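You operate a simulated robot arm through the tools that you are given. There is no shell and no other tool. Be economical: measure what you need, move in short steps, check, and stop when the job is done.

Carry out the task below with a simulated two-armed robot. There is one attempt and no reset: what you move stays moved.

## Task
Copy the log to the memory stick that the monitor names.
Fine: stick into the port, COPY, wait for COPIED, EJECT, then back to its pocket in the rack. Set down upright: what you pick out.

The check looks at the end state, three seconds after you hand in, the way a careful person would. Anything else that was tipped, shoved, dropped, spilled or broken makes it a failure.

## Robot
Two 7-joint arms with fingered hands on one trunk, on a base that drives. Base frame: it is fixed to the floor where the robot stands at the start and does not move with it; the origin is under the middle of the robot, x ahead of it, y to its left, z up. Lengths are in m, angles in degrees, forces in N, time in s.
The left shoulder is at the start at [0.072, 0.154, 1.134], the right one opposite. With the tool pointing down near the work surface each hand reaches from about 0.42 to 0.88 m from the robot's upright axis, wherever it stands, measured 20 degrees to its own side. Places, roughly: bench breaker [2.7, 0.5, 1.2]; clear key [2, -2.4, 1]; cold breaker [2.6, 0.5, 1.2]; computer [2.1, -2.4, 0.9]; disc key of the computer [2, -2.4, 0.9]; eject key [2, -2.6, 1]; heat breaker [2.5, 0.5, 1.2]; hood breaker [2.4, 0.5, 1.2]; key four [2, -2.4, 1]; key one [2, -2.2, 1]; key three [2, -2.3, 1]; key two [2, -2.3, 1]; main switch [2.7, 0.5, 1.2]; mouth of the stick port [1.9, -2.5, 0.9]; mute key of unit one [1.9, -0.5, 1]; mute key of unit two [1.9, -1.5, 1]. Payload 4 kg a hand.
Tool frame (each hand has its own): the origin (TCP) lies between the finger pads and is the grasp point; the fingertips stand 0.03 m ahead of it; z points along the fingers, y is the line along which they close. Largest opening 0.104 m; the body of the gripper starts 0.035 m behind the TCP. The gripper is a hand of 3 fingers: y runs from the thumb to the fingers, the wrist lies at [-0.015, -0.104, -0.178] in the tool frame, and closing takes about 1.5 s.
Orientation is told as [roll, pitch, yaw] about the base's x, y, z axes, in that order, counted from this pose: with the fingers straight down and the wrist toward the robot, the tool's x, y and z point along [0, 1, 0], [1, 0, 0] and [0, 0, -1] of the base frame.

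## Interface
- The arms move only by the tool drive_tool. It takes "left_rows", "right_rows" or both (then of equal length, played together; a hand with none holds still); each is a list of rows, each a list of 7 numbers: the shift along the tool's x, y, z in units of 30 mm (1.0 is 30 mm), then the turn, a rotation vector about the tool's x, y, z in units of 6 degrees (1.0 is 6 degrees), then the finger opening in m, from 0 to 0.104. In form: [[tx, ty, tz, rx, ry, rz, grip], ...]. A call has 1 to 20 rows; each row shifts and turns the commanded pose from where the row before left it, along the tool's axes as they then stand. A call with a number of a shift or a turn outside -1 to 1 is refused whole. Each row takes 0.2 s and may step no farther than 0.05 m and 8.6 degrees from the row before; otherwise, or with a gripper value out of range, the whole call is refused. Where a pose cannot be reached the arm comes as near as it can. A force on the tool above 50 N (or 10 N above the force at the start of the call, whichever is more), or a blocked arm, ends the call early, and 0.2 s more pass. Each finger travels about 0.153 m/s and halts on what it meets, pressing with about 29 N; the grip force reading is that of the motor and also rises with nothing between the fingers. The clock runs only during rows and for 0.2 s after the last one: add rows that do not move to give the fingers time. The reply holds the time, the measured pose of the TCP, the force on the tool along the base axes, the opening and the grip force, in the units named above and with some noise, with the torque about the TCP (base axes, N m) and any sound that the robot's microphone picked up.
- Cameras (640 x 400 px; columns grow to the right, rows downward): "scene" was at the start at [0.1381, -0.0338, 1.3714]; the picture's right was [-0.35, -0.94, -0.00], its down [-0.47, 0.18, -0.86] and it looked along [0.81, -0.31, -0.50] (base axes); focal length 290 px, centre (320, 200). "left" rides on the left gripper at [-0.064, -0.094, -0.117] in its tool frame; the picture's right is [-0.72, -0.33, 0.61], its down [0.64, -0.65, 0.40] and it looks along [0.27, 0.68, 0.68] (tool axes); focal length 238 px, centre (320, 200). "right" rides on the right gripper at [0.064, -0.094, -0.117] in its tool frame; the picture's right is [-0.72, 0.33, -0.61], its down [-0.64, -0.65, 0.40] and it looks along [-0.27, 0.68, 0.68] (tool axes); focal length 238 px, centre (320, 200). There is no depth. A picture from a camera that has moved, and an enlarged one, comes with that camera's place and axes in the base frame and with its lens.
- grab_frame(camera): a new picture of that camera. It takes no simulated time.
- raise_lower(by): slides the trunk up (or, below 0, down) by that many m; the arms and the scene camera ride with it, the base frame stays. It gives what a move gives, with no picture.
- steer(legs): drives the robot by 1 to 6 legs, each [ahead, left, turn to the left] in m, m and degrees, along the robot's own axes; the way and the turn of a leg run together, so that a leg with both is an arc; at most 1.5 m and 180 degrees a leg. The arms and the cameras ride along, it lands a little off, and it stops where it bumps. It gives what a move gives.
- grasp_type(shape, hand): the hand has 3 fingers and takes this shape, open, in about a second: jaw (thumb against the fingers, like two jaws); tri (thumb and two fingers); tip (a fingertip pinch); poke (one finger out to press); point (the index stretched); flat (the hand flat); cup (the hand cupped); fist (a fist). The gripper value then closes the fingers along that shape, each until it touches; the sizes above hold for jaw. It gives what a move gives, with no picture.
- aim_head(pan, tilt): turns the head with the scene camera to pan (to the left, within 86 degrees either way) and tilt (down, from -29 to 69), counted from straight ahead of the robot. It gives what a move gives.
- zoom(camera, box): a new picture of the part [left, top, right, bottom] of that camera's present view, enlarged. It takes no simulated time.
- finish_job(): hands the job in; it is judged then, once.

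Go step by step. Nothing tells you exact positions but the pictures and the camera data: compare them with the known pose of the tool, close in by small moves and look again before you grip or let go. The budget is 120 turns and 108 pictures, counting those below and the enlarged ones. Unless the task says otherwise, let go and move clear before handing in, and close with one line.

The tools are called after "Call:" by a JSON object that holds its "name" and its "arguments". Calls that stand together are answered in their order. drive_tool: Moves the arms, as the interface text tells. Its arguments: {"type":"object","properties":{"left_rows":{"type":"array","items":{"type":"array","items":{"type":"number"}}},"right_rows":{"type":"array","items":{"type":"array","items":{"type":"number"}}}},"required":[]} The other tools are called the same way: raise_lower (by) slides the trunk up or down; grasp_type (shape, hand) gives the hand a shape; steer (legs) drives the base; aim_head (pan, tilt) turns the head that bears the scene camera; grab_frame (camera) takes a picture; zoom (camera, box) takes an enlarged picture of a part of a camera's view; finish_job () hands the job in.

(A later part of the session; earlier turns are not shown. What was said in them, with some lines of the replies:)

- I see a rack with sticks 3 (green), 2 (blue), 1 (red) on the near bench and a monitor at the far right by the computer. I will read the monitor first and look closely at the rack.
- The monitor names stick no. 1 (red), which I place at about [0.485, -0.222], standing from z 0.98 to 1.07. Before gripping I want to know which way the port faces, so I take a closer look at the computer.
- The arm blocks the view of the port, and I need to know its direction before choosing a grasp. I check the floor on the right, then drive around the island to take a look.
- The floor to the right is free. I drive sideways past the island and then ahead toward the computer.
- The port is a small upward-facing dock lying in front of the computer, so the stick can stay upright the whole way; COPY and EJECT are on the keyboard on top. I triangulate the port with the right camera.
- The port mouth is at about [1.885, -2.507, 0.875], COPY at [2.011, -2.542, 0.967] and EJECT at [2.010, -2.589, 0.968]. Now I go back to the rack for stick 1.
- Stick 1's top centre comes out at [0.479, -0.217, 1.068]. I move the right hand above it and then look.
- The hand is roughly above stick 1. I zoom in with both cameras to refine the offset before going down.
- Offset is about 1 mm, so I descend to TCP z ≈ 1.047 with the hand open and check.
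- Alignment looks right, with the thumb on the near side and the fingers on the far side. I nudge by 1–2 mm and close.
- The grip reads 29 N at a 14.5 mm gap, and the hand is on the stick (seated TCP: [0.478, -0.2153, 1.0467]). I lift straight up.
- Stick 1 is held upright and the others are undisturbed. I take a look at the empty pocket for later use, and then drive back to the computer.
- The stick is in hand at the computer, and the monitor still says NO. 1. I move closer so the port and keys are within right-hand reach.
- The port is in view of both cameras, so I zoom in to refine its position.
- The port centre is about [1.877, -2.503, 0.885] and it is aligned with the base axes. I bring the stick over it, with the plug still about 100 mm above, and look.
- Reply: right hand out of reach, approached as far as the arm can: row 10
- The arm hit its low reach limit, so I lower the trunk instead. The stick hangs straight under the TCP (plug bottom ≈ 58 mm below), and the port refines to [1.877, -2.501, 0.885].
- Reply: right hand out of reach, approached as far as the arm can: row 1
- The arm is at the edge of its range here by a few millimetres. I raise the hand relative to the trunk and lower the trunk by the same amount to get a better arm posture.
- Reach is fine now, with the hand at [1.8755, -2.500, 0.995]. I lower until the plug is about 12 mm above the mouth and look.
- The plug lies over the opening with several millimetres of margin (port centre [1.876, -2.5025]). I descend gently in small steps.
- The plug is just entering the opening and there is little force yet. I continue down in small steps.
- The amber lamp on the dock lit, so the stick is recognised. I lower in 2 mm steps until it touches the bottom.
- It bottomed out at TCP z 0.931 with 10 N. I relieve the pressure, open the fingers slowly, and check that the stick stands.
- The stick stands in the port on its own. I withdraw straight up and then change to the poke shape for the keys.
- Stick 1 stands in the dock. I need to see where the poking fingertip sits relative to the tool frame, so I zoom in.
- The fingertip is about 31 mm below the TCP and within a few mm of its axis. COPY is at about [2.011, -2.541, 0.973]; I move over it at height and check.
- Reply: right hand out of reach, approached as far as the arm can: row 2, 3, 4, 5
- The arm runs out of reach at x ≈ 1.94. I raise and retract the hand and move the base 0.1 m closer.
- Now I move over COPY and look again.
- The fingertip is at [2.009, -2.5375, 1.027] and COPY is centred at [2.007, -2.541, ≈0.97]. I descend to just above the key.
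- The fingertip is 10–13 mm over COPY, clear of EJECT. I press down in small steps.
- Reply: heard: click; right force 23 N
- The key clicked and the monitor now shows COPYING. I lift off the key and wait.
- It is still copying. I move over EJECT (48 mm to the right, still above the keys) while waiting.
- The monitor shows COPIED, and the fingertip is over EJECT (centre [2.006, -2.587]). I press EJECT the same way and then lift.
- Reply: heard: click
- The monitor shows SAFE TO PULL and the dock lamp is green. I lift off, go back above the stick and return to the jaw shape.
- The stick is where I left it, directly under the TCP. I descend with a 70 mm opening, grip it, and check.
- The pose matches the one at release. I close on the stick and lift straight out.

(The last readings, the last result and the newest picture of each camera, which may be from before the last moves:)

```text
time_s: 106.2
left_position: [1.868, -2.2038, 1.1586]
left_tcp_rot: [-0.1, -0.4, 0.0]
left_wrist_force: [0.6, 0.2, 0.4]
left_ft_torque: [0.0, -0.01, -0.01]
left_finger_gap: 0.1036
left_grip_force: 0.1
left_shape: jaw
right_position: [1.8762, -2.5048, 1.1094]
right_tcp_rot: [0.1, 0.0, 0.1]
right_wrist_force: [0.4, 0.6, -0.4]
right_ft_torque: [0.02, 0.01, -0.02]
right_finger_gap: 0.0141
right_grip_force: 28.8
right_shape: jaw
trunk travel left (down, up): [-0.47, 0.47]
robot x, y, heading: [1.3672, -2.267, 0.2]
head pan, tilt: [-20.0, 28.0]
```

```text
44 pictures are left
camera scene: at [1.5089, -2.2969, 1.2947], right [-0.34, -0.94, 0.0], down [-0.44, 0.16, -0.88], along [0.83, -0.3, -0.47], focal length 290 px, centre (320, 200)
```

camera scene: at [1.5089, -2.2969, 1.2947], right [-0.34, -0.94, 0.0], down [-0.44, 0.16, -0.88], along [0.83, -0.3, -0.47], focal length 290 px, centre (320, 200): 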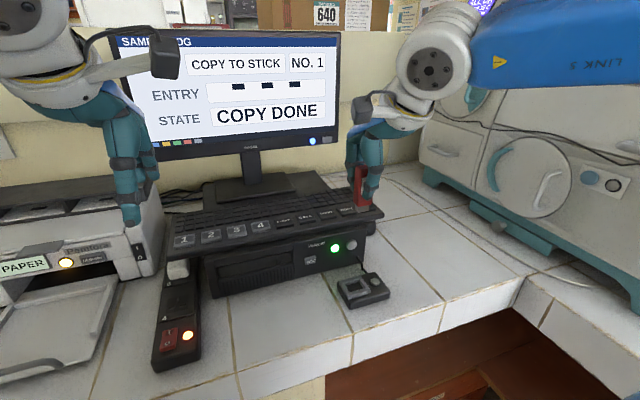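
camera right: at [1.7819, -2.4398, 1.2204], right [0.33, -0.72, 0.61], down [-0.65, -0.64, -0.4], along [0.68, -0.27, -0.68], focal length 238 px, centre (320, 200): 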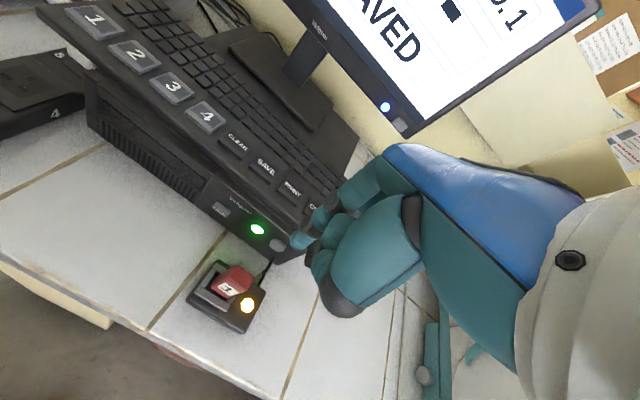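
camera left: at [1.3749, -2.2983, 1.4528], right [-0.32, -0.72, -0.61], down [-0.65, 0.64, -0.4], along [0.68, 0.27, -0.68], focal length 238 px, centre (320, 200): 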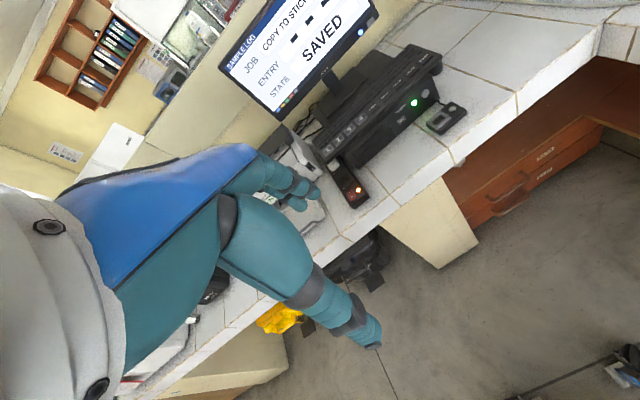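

The monitor shows COPY DONE. I raise the trunk and drive back to the rack.

Call:
{"name": "raise_lower", "arguments": {"by": 0.18}}

Call:
{"name": "steer", "arguments": {"legs": [[-0.4, 0, 0], [-0.99, 0, 0], [0, 1.2, 0], [0, 1.07, 0]]}}

Call:
{"name": "aim_head", "arguments": {"pan": -22, "tilt": 45}}

Call:
{"name": "grab_frame", "arguments": {"camera": "scene"}}

```text
time_s: 108.2
left_position: [1.8677, -2.2029, 1.3376]
left_tcp_rot: [0.0, -0.3, 0.0]
left_wrist_force: [-0.3, -0.2, -0.9]
left_ft_torque: [-0.01, 0.01, -0.03]
left_finger_gap: 0.1036
left_grip_force: 0.1
left_shape: jaw
right_position: [1.8759, -2.5032, 1.2884]
right_tcp_rot: [0.0, -0.1, 0.1]
right_wrist_force: [0.3, 0.2, -0.5]
right_ft_torque: [-0.01, 0.0, -0.04]
right_finger_gap: 0.0146
right_grip_force: 28.7
right_shape: jaw
trunk travel left (down, up): [-0.65, 0.29]
robot x, y, heading: [1.3708, -2.2643, 0.0]
head pan, tilt: [-20.0, 28.0]
```

```text
time_s: 126.3
left_position: [0.4555, 0.0855, 1.3385]
left_tcp_rot: [0.1, -0.3, 0.4]
left_wrist_force: [-0.5, -0.1, -0.6]
left_ft_torque: [0.02, 0.0, -0.04]
left_finger_gap: 0.1039
left_grip_force: 0.1
left_shape: jaw
right_position: [0.4641, -0.2145, 1.2878]
right_tcp_rot: [0.1, 0.0, 0.6]
right_wrist_force: [-0.5, -0.8, -1.2]
right_ft_torque: [0.03, 0.02, 0.01]
right_finger_gap: 0.0147
right_grip_force: 29.5
right_shape: jaw
trunk travel left (down, up): [-0.65, 0.29]
robot x, y, heading: [-0.0435, 0.0238, 0.7]
head pan, tilt: [-20.0, 28.0]
```

```text
time_s: 127.1
left_position: [0.4529, 0.0891, 1.3383]
left_tcp_rot: [-0.1, -0.3, 0.4]
left_wrist_force: [0.2, -0.3, -0.6]
left_ft_torque: [0.02, 0.01, -0.02]
left_finger_gap: 0.104
left_grip_force: 0.1
left_shape: jaw
right_position: [0.4633, -0.2122, 1.2893]
right_tcp_rot: [0.1, 0.0, 0.4]
right_wrist_force: [0.2, 0.3, -0.3]
right_ft_torque: [-0.01, -0.02, 0.02]
right_finger_gap: 0.0145
right_grip_force: 28.9
right_shape: jaw
trunk travel left (down, up): [-0.65, 0.29]
robot x, y, heading: [-0.041, 0.0246, 0.5]
head pan, tilt: [-22.0, 45.0]
```

```text
43 pictures are left
camera scene: at [0.0859, -0.0071, 1.449], right [-0.37, -0.93, 0.0], down [-0.66, 0.26, -0.71], along [0.66, -0.26, -0.71], focal length 290 px, centre (320, 200)
```

scene: 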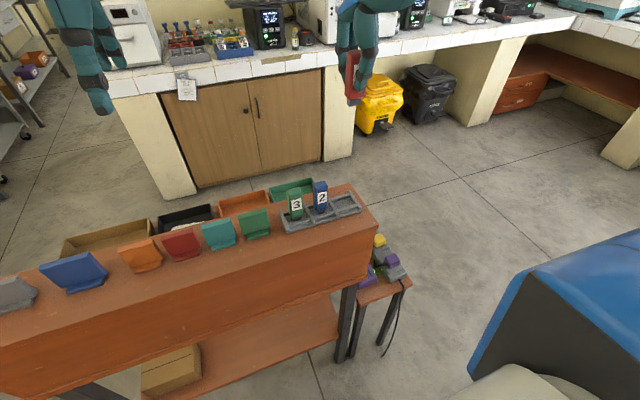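

I'm back at the rack and pocket 1 (rightmost) is empty. I go over it, stay high, and check the alignment.

Call:
{"name": "drive_tool", "arguments": {"right_rows": [[-0.1, 0.49, 0, 0, 0, 0.08, 0.01], [0, 0, 0.9, 0, 0, 0, 0.01], [0, 0, 0.9, 0, 0, 0, 0.01], [0, 0, 0.9, 0, 0, 0, 0.01], [0, 0, 0.9, 0, 0, 0, 0.01], [0, 0, 0.9, 0, 0, 0, 0.01], [0, 0, 0, 0, 0, 0, 0.01]]}}

Call:
{"name": "zoom", "arguments": {"camera": "right", "box": [140, 180, 332, 300]}}

Call:
{"name": "zoom", "arguments": {"camera": "scene", "box": [270, 110, 430, 250]}}

```text
time_s: 128.7
left_position: [0.4519, 0.0906, 1.3384]
left_tcp_rot: [-0.1, -0.4, 0.4]
left_wrist_force: [0.2, -0.5, 0.6]
left_ft_torque: [0.02, 0.03, 0.0]
left_finger_gap: 0.1038
left_grip_force: 0.0
left_shape: jaw
right_position: [0.4766, -0.2151, 1.1545]
right_tcp_rot: [0.0, 0.0, 0.0]
right_wrist_force: [0.8, 0.8, -0.5]
right_ft_torque: [-0.01, -0.01, 0.0]
right_finger_gap: 0.0145
right_grip_force: 28.7
right_shape: jaw
trunk travel left (down, up): [-0.65, 0.29]
robot x, y, heading: [-0.0464, 0.0232, 0.5]
head pan, tilt: [-22.0, 45.0]
```

```text
3.33 times, centred on (236, 240) of right
camera zoom: at [0.3819, -0.1507, 1.2727], right [0.33, -0.72, 0.61], down [-0.65, -0.64, -0.41], along [0.68, -0.27, -0.68], focal length 794 px, centre (600, 67)
```

zoom: 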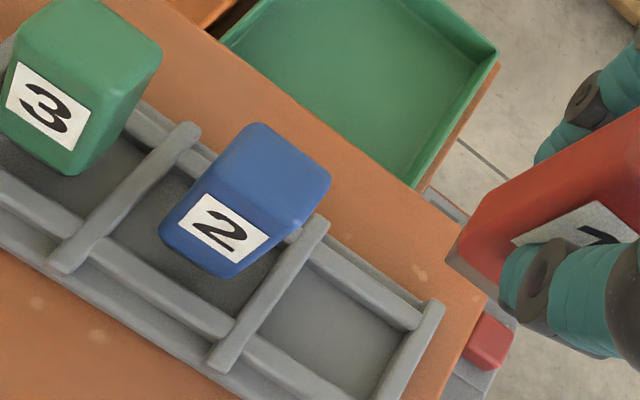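

```text
2.86 times, centred on (350, 180) of scene
camera zoom: at [0.0857, -0.0056, 1.449], right [-0.37, -0.93, 0.0], down [-0.66, 0.26, -0.71], along [0.66, -0.26, -0.71], focal length 829 px, centre (234, 257)
```

zoom: 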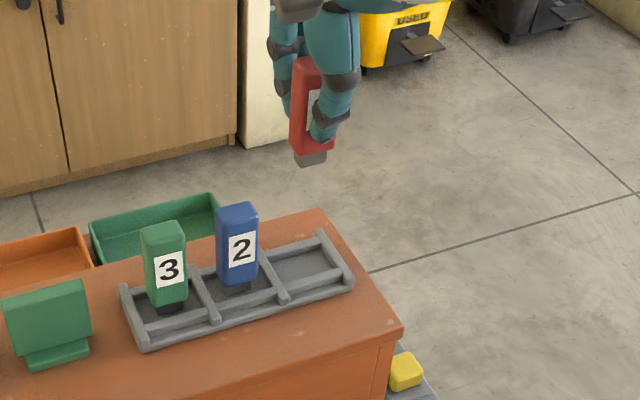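

The pocket and stick 2 are where they were before (within about 2 mm). I lower the stick to about 10 mm above the pocket floor and check.

Call:
{"name": "drive_tool", "arguments": {"right_rows": [[-0.05, 0.05, 0.8, 0, 0, 0, 0.01], [0, 0, 0.8, 0, 0, 0, 0.01], [0, 0, 0.8, 0, 0, 0, 0.01], [0, 0, 0.7, 0, 0, 0, 0.01], [0, 0, 0, 0, 0, 0, 0.01]]}}

Call:
{"name": "zoom", "arguments": {"camera": "right", "box": [180, 180, 340, 300]}}

Call:
{"name": "zoom", "arguments": {"camera": "scene", "box": [290, 140, 390, 240]}}

```text
time_s: 129.9
left_position: [0.4532, 0.0883, 1.3385]
left_tcp_rot: [-0.1, -0.5, 0.4]
left_wrist_force: [0.7, 0.5, -0.1]
left_ft_torque: [-0.02, -0.07, 0.0]
left_finger_gap: 0.1039
left_grip_force: 0.0
left_shape: jaw
right_position: [0.4794, -0.2153, 1.063]
right_tcp_rot: [0.2, -0.1, -0.1]
right_wrist_force: [0.3, -0.3, 0.3]
right_ft_torque: [-0.03, 0.0, 0.0]
right_finger_gap: 0.0145
right_grip_force: 28.2
right_shape: jaw
trunk travel left (down, up): [-0.65, 0.29]
robot x, y, heading: [-0.0446, 0.0253, 0.5]
head pan, tilt: [-22.0, 45.0]
```

```text
3.33 times, centred on (260, 240) of right
camera zoom: at [0.3852, -0.1514, 1.1801], right [0.33, -0.72, 0.61], down [-0.65, -0.64, -0.41], along [0.68, -0.27, -0.68], focal length 794 px, centre (520, 67)
```

zoom: 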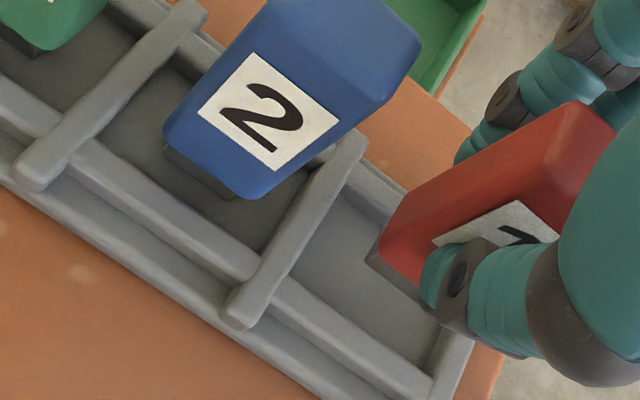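

```text
4.00 times, centred on (340, 190) of scene
camera zoom: at [0.0862, -0.0056, 1.4489], right [-0.37, -0.93, 0.0], down [-0.66, 0.26, -0.71], along [0.66, -0.26, -0.71], focal length 1161 px, centre (240, 240)
```

zoom: 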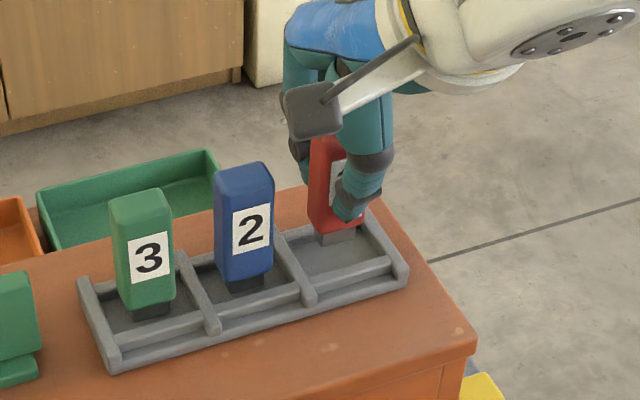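

The plug is centred over pocket 1. I lower in small steps until I feel contact.

Call:
{"name": "drive_tool", "arguments": {"right_rows": [[-0.02, -0.05, 0.2, 0, 0, 0, 0.01], [0, 0, 0.2, 0, 0, 0, 0.01], [0, 0, 0.08, 0, 0, 0, 0.01], [0, 0, 0.07, 0, 0, 0, 0.01], [0, 0, 0, 0, 0, 0, 0.01]]}}

Call:
{"name": "zoom", "arguments": {"camera": "right", "box": [180, 180, 340, 300]}}

```text
time_s: 131.1
left_position: [0.4525, 0.0902, 1.3387]
left_tcp_rot: [-0.1, -0.5, 0.3]
left_wrist_force: [-0.5, 0.3, 0.4]
left_ft_torque: [0.0, 0.01, 0.03]
left_finger_gap: 0.1036
left_grip_force: 0.1
left_shape: jaw
right_position: [0.4777, -0.2158, 1.0468]
right_tcp_rot: [0.1, -0.2, -0.1]
right_wrist_force: [-0.2, -1.8, 5.6]
right_ft_torque: [-0.05, 0.02, 0.01]
right_finger_gap: 0.0148
right_grip_force: 28.9
right_shape: jaw
trunk travel left (down, up): [-0.65, 0.29]
robot x, y, heading: [-0.0409, 0.0253, 0.1]
head pan, tilt: [-22.0, 45.0]
```

```text
3.33 times, centred on (260, 240) of right
camera zoom: at [0.3834, -0.1521, 1.1638], right [0.32, -0.72, 0.61], down [-0.65, -0.64, -0.41], along [0.69, -0.27, -0.68], focal length 794 px, centre (520, 67)
```

zoom: 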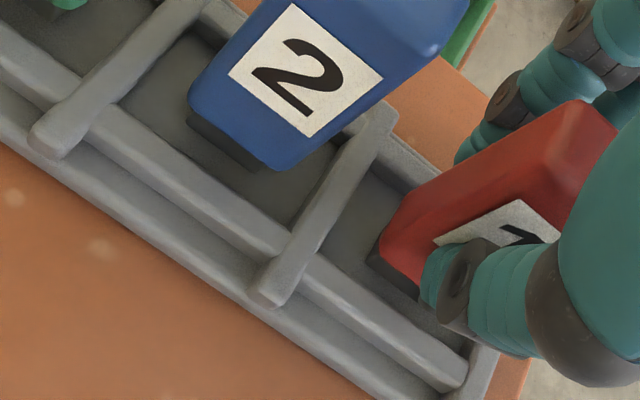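

Contact came at the original seated height (z 1.0468, 5.6 N). I release slowly and check that it stands.

Call:
{"name": "drive_tool", "arguments": {"right_rows": [[0, 0, -0.03, 0, 0, 0, 0.01], [0, 0, 0, 0, 0, 0, 0.018], [0, 0, 0, 0, 0, 0, 0.022], [0, 0, 0, 0, 0, 0, 0.03], [0, 0, 0, 0, 0, 0, 0.045], [0, 0, 0, 0, 0, 0, 0.065], [0, 0, 0, 0, 0, 0, 0.08], [0, 0, 0, 0, 0, 0, 0.08]]}}

Call:
{"name": "zoom", "arguments": {"camera": "right", "box": [180, 140, 400, 320]}}

```text
time_s: 132.9
left_position: [0.452, 0.0893, 1.3389]
left_tcp_rot: [-0.1, -0.4, 0.4]
left_wrist_force: [-0.2, 0.2, 0.1]
left_ft_torque: [0.01, -0.03, 0.03]
left_finger_gap: 0.1039
left_grip_force: 0.1
left_shape: jaw
right_position: [0.4768, -0.2162, 1.045]
right_tcp_rot: [0.1, -0.2, 0.0]
right_wrist_force: [0.4, 0.0, -0.2]
right_ft_torque: [0.0, 0.0, 0.01]
right_finger_gap: 0.0797
right_grip_force: 0.0
right_shape: jaw
trunk travel left (down, up): [-0.65, 0.29]
robot x, y, heading: [-0.0407, 0.0263, 0.4]
head pan, tilt: [-22.0, 45.0]
```

```text
2.22 times, centred on (290, 230) of right
camera zoom: at [0.3837, -0.1522, 1.1642], right [0.33, -0.72, 0.61], down [-0.65, -0.64, -0.41], along [0.68, -0.27, -0.68], focal length 530 px, centre (387, 133)
```

zoom: 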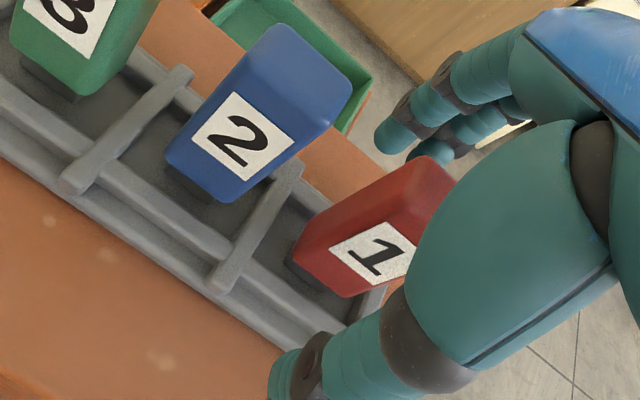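

The stick stands upright in its pocket and the fingers are clear. I withdraw straight up and make a final check.

Call:
{"name": "drive_tool", "arguments": {"right_rows": [[0, 0, -0.4, 0, 0, 0, 0.08], [0, 0, -0.8, 0, 0, 0, 0.08], [0, 0, -0.9, 0, 0, 0, 0.08], [0, 0, -0.9, 0, 0, 0, 0.08], [0, 0, -0.9, 0, 0, 0, 0.08], [0, 0, -0.9, 0, 0, 0, 0.08], [0, 0, -0.9, 0, 0, 0, 0.08]]}}

Call:
{"name": "grab_frame", "arguments": {"camera": "scene"}}

Call:
{"name": "zoom", "arguments": {"camera": "scene", "box": [260, 150, 400, 250]}}

```text
time_s: 134.5
left_position: [0.4532, 0.0891, 1.3381]
left_tcp_rot: [-0.1, -0.4, 0.4]
left_wrist_force: [-0.2, -0.2, -0.2]
left_ft_torque: [-0.03, 0.01, 0.01]
left_finger_gap: 0.1038
left_grip_force: 0.1
left_shape: jaw
right_position: [0.4767, -0.2156, 1.2162]
right_tcp_rot: [0.1, 0.0, 0.0]
right_wrist_force: [-0.4, -0.1, 0.7]
right_ft_torque: [0.03, 0.02, 0.0]
right_finger_gap: 0.0796
right_grip_force: 0.0
right_shape: jaw
trunk travel left (down, up): [-0.65, 0.29]
robot x, y, heading: [-0.0441, 0.0267, 0.5]
head pan, tilt: [-22.0, 45.0]
```

```text
36 pictures are left
camera scene: at [0.0852, -0.0056, 1.449], right [-0.37, -0.93, 0.0], down [-0.66, 0.26, -0.71], along [0.66, -0.26, -0.71], focal length 290 px, centre (320, 200)
```

scene: 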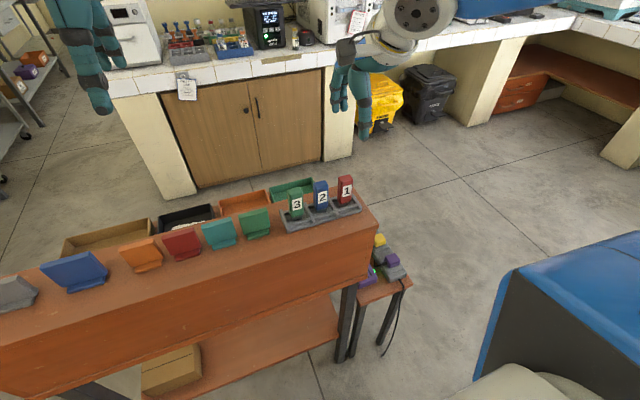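

```text
4.00 times, centred on (330, 200) of scene
camera zoom: at [0.0852, -0.0056, 1.449], right [-0.37, -0.93, 0.0], down [-0.66, 0.26, -0.71], along [0.66, -0.26, -0.71], focal length 1161 px, centre (280, 200)
```

zoom: 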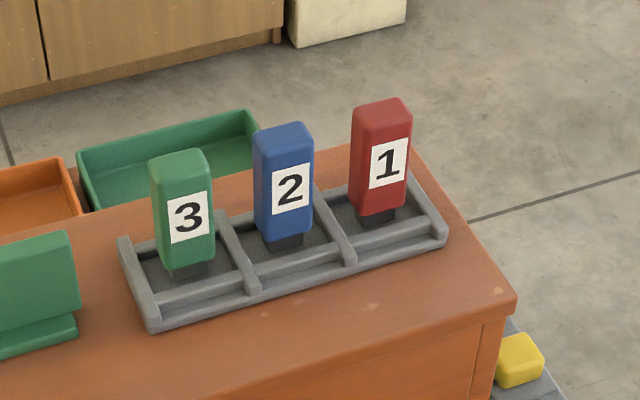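

All three sticks stand upright in their pockets, the copy is done and ejected, and the hand is clear, so I hand in.

Call:
{"name": "finish_job", "arguments": {}}

```text
The job is handed in.
```

The log was copied to stick 1, the one the monitor named. The stick was ejected (the monitor showed COPY DONE) and now stands upright in its rack pocket, with nothing else disturbed that I could see.
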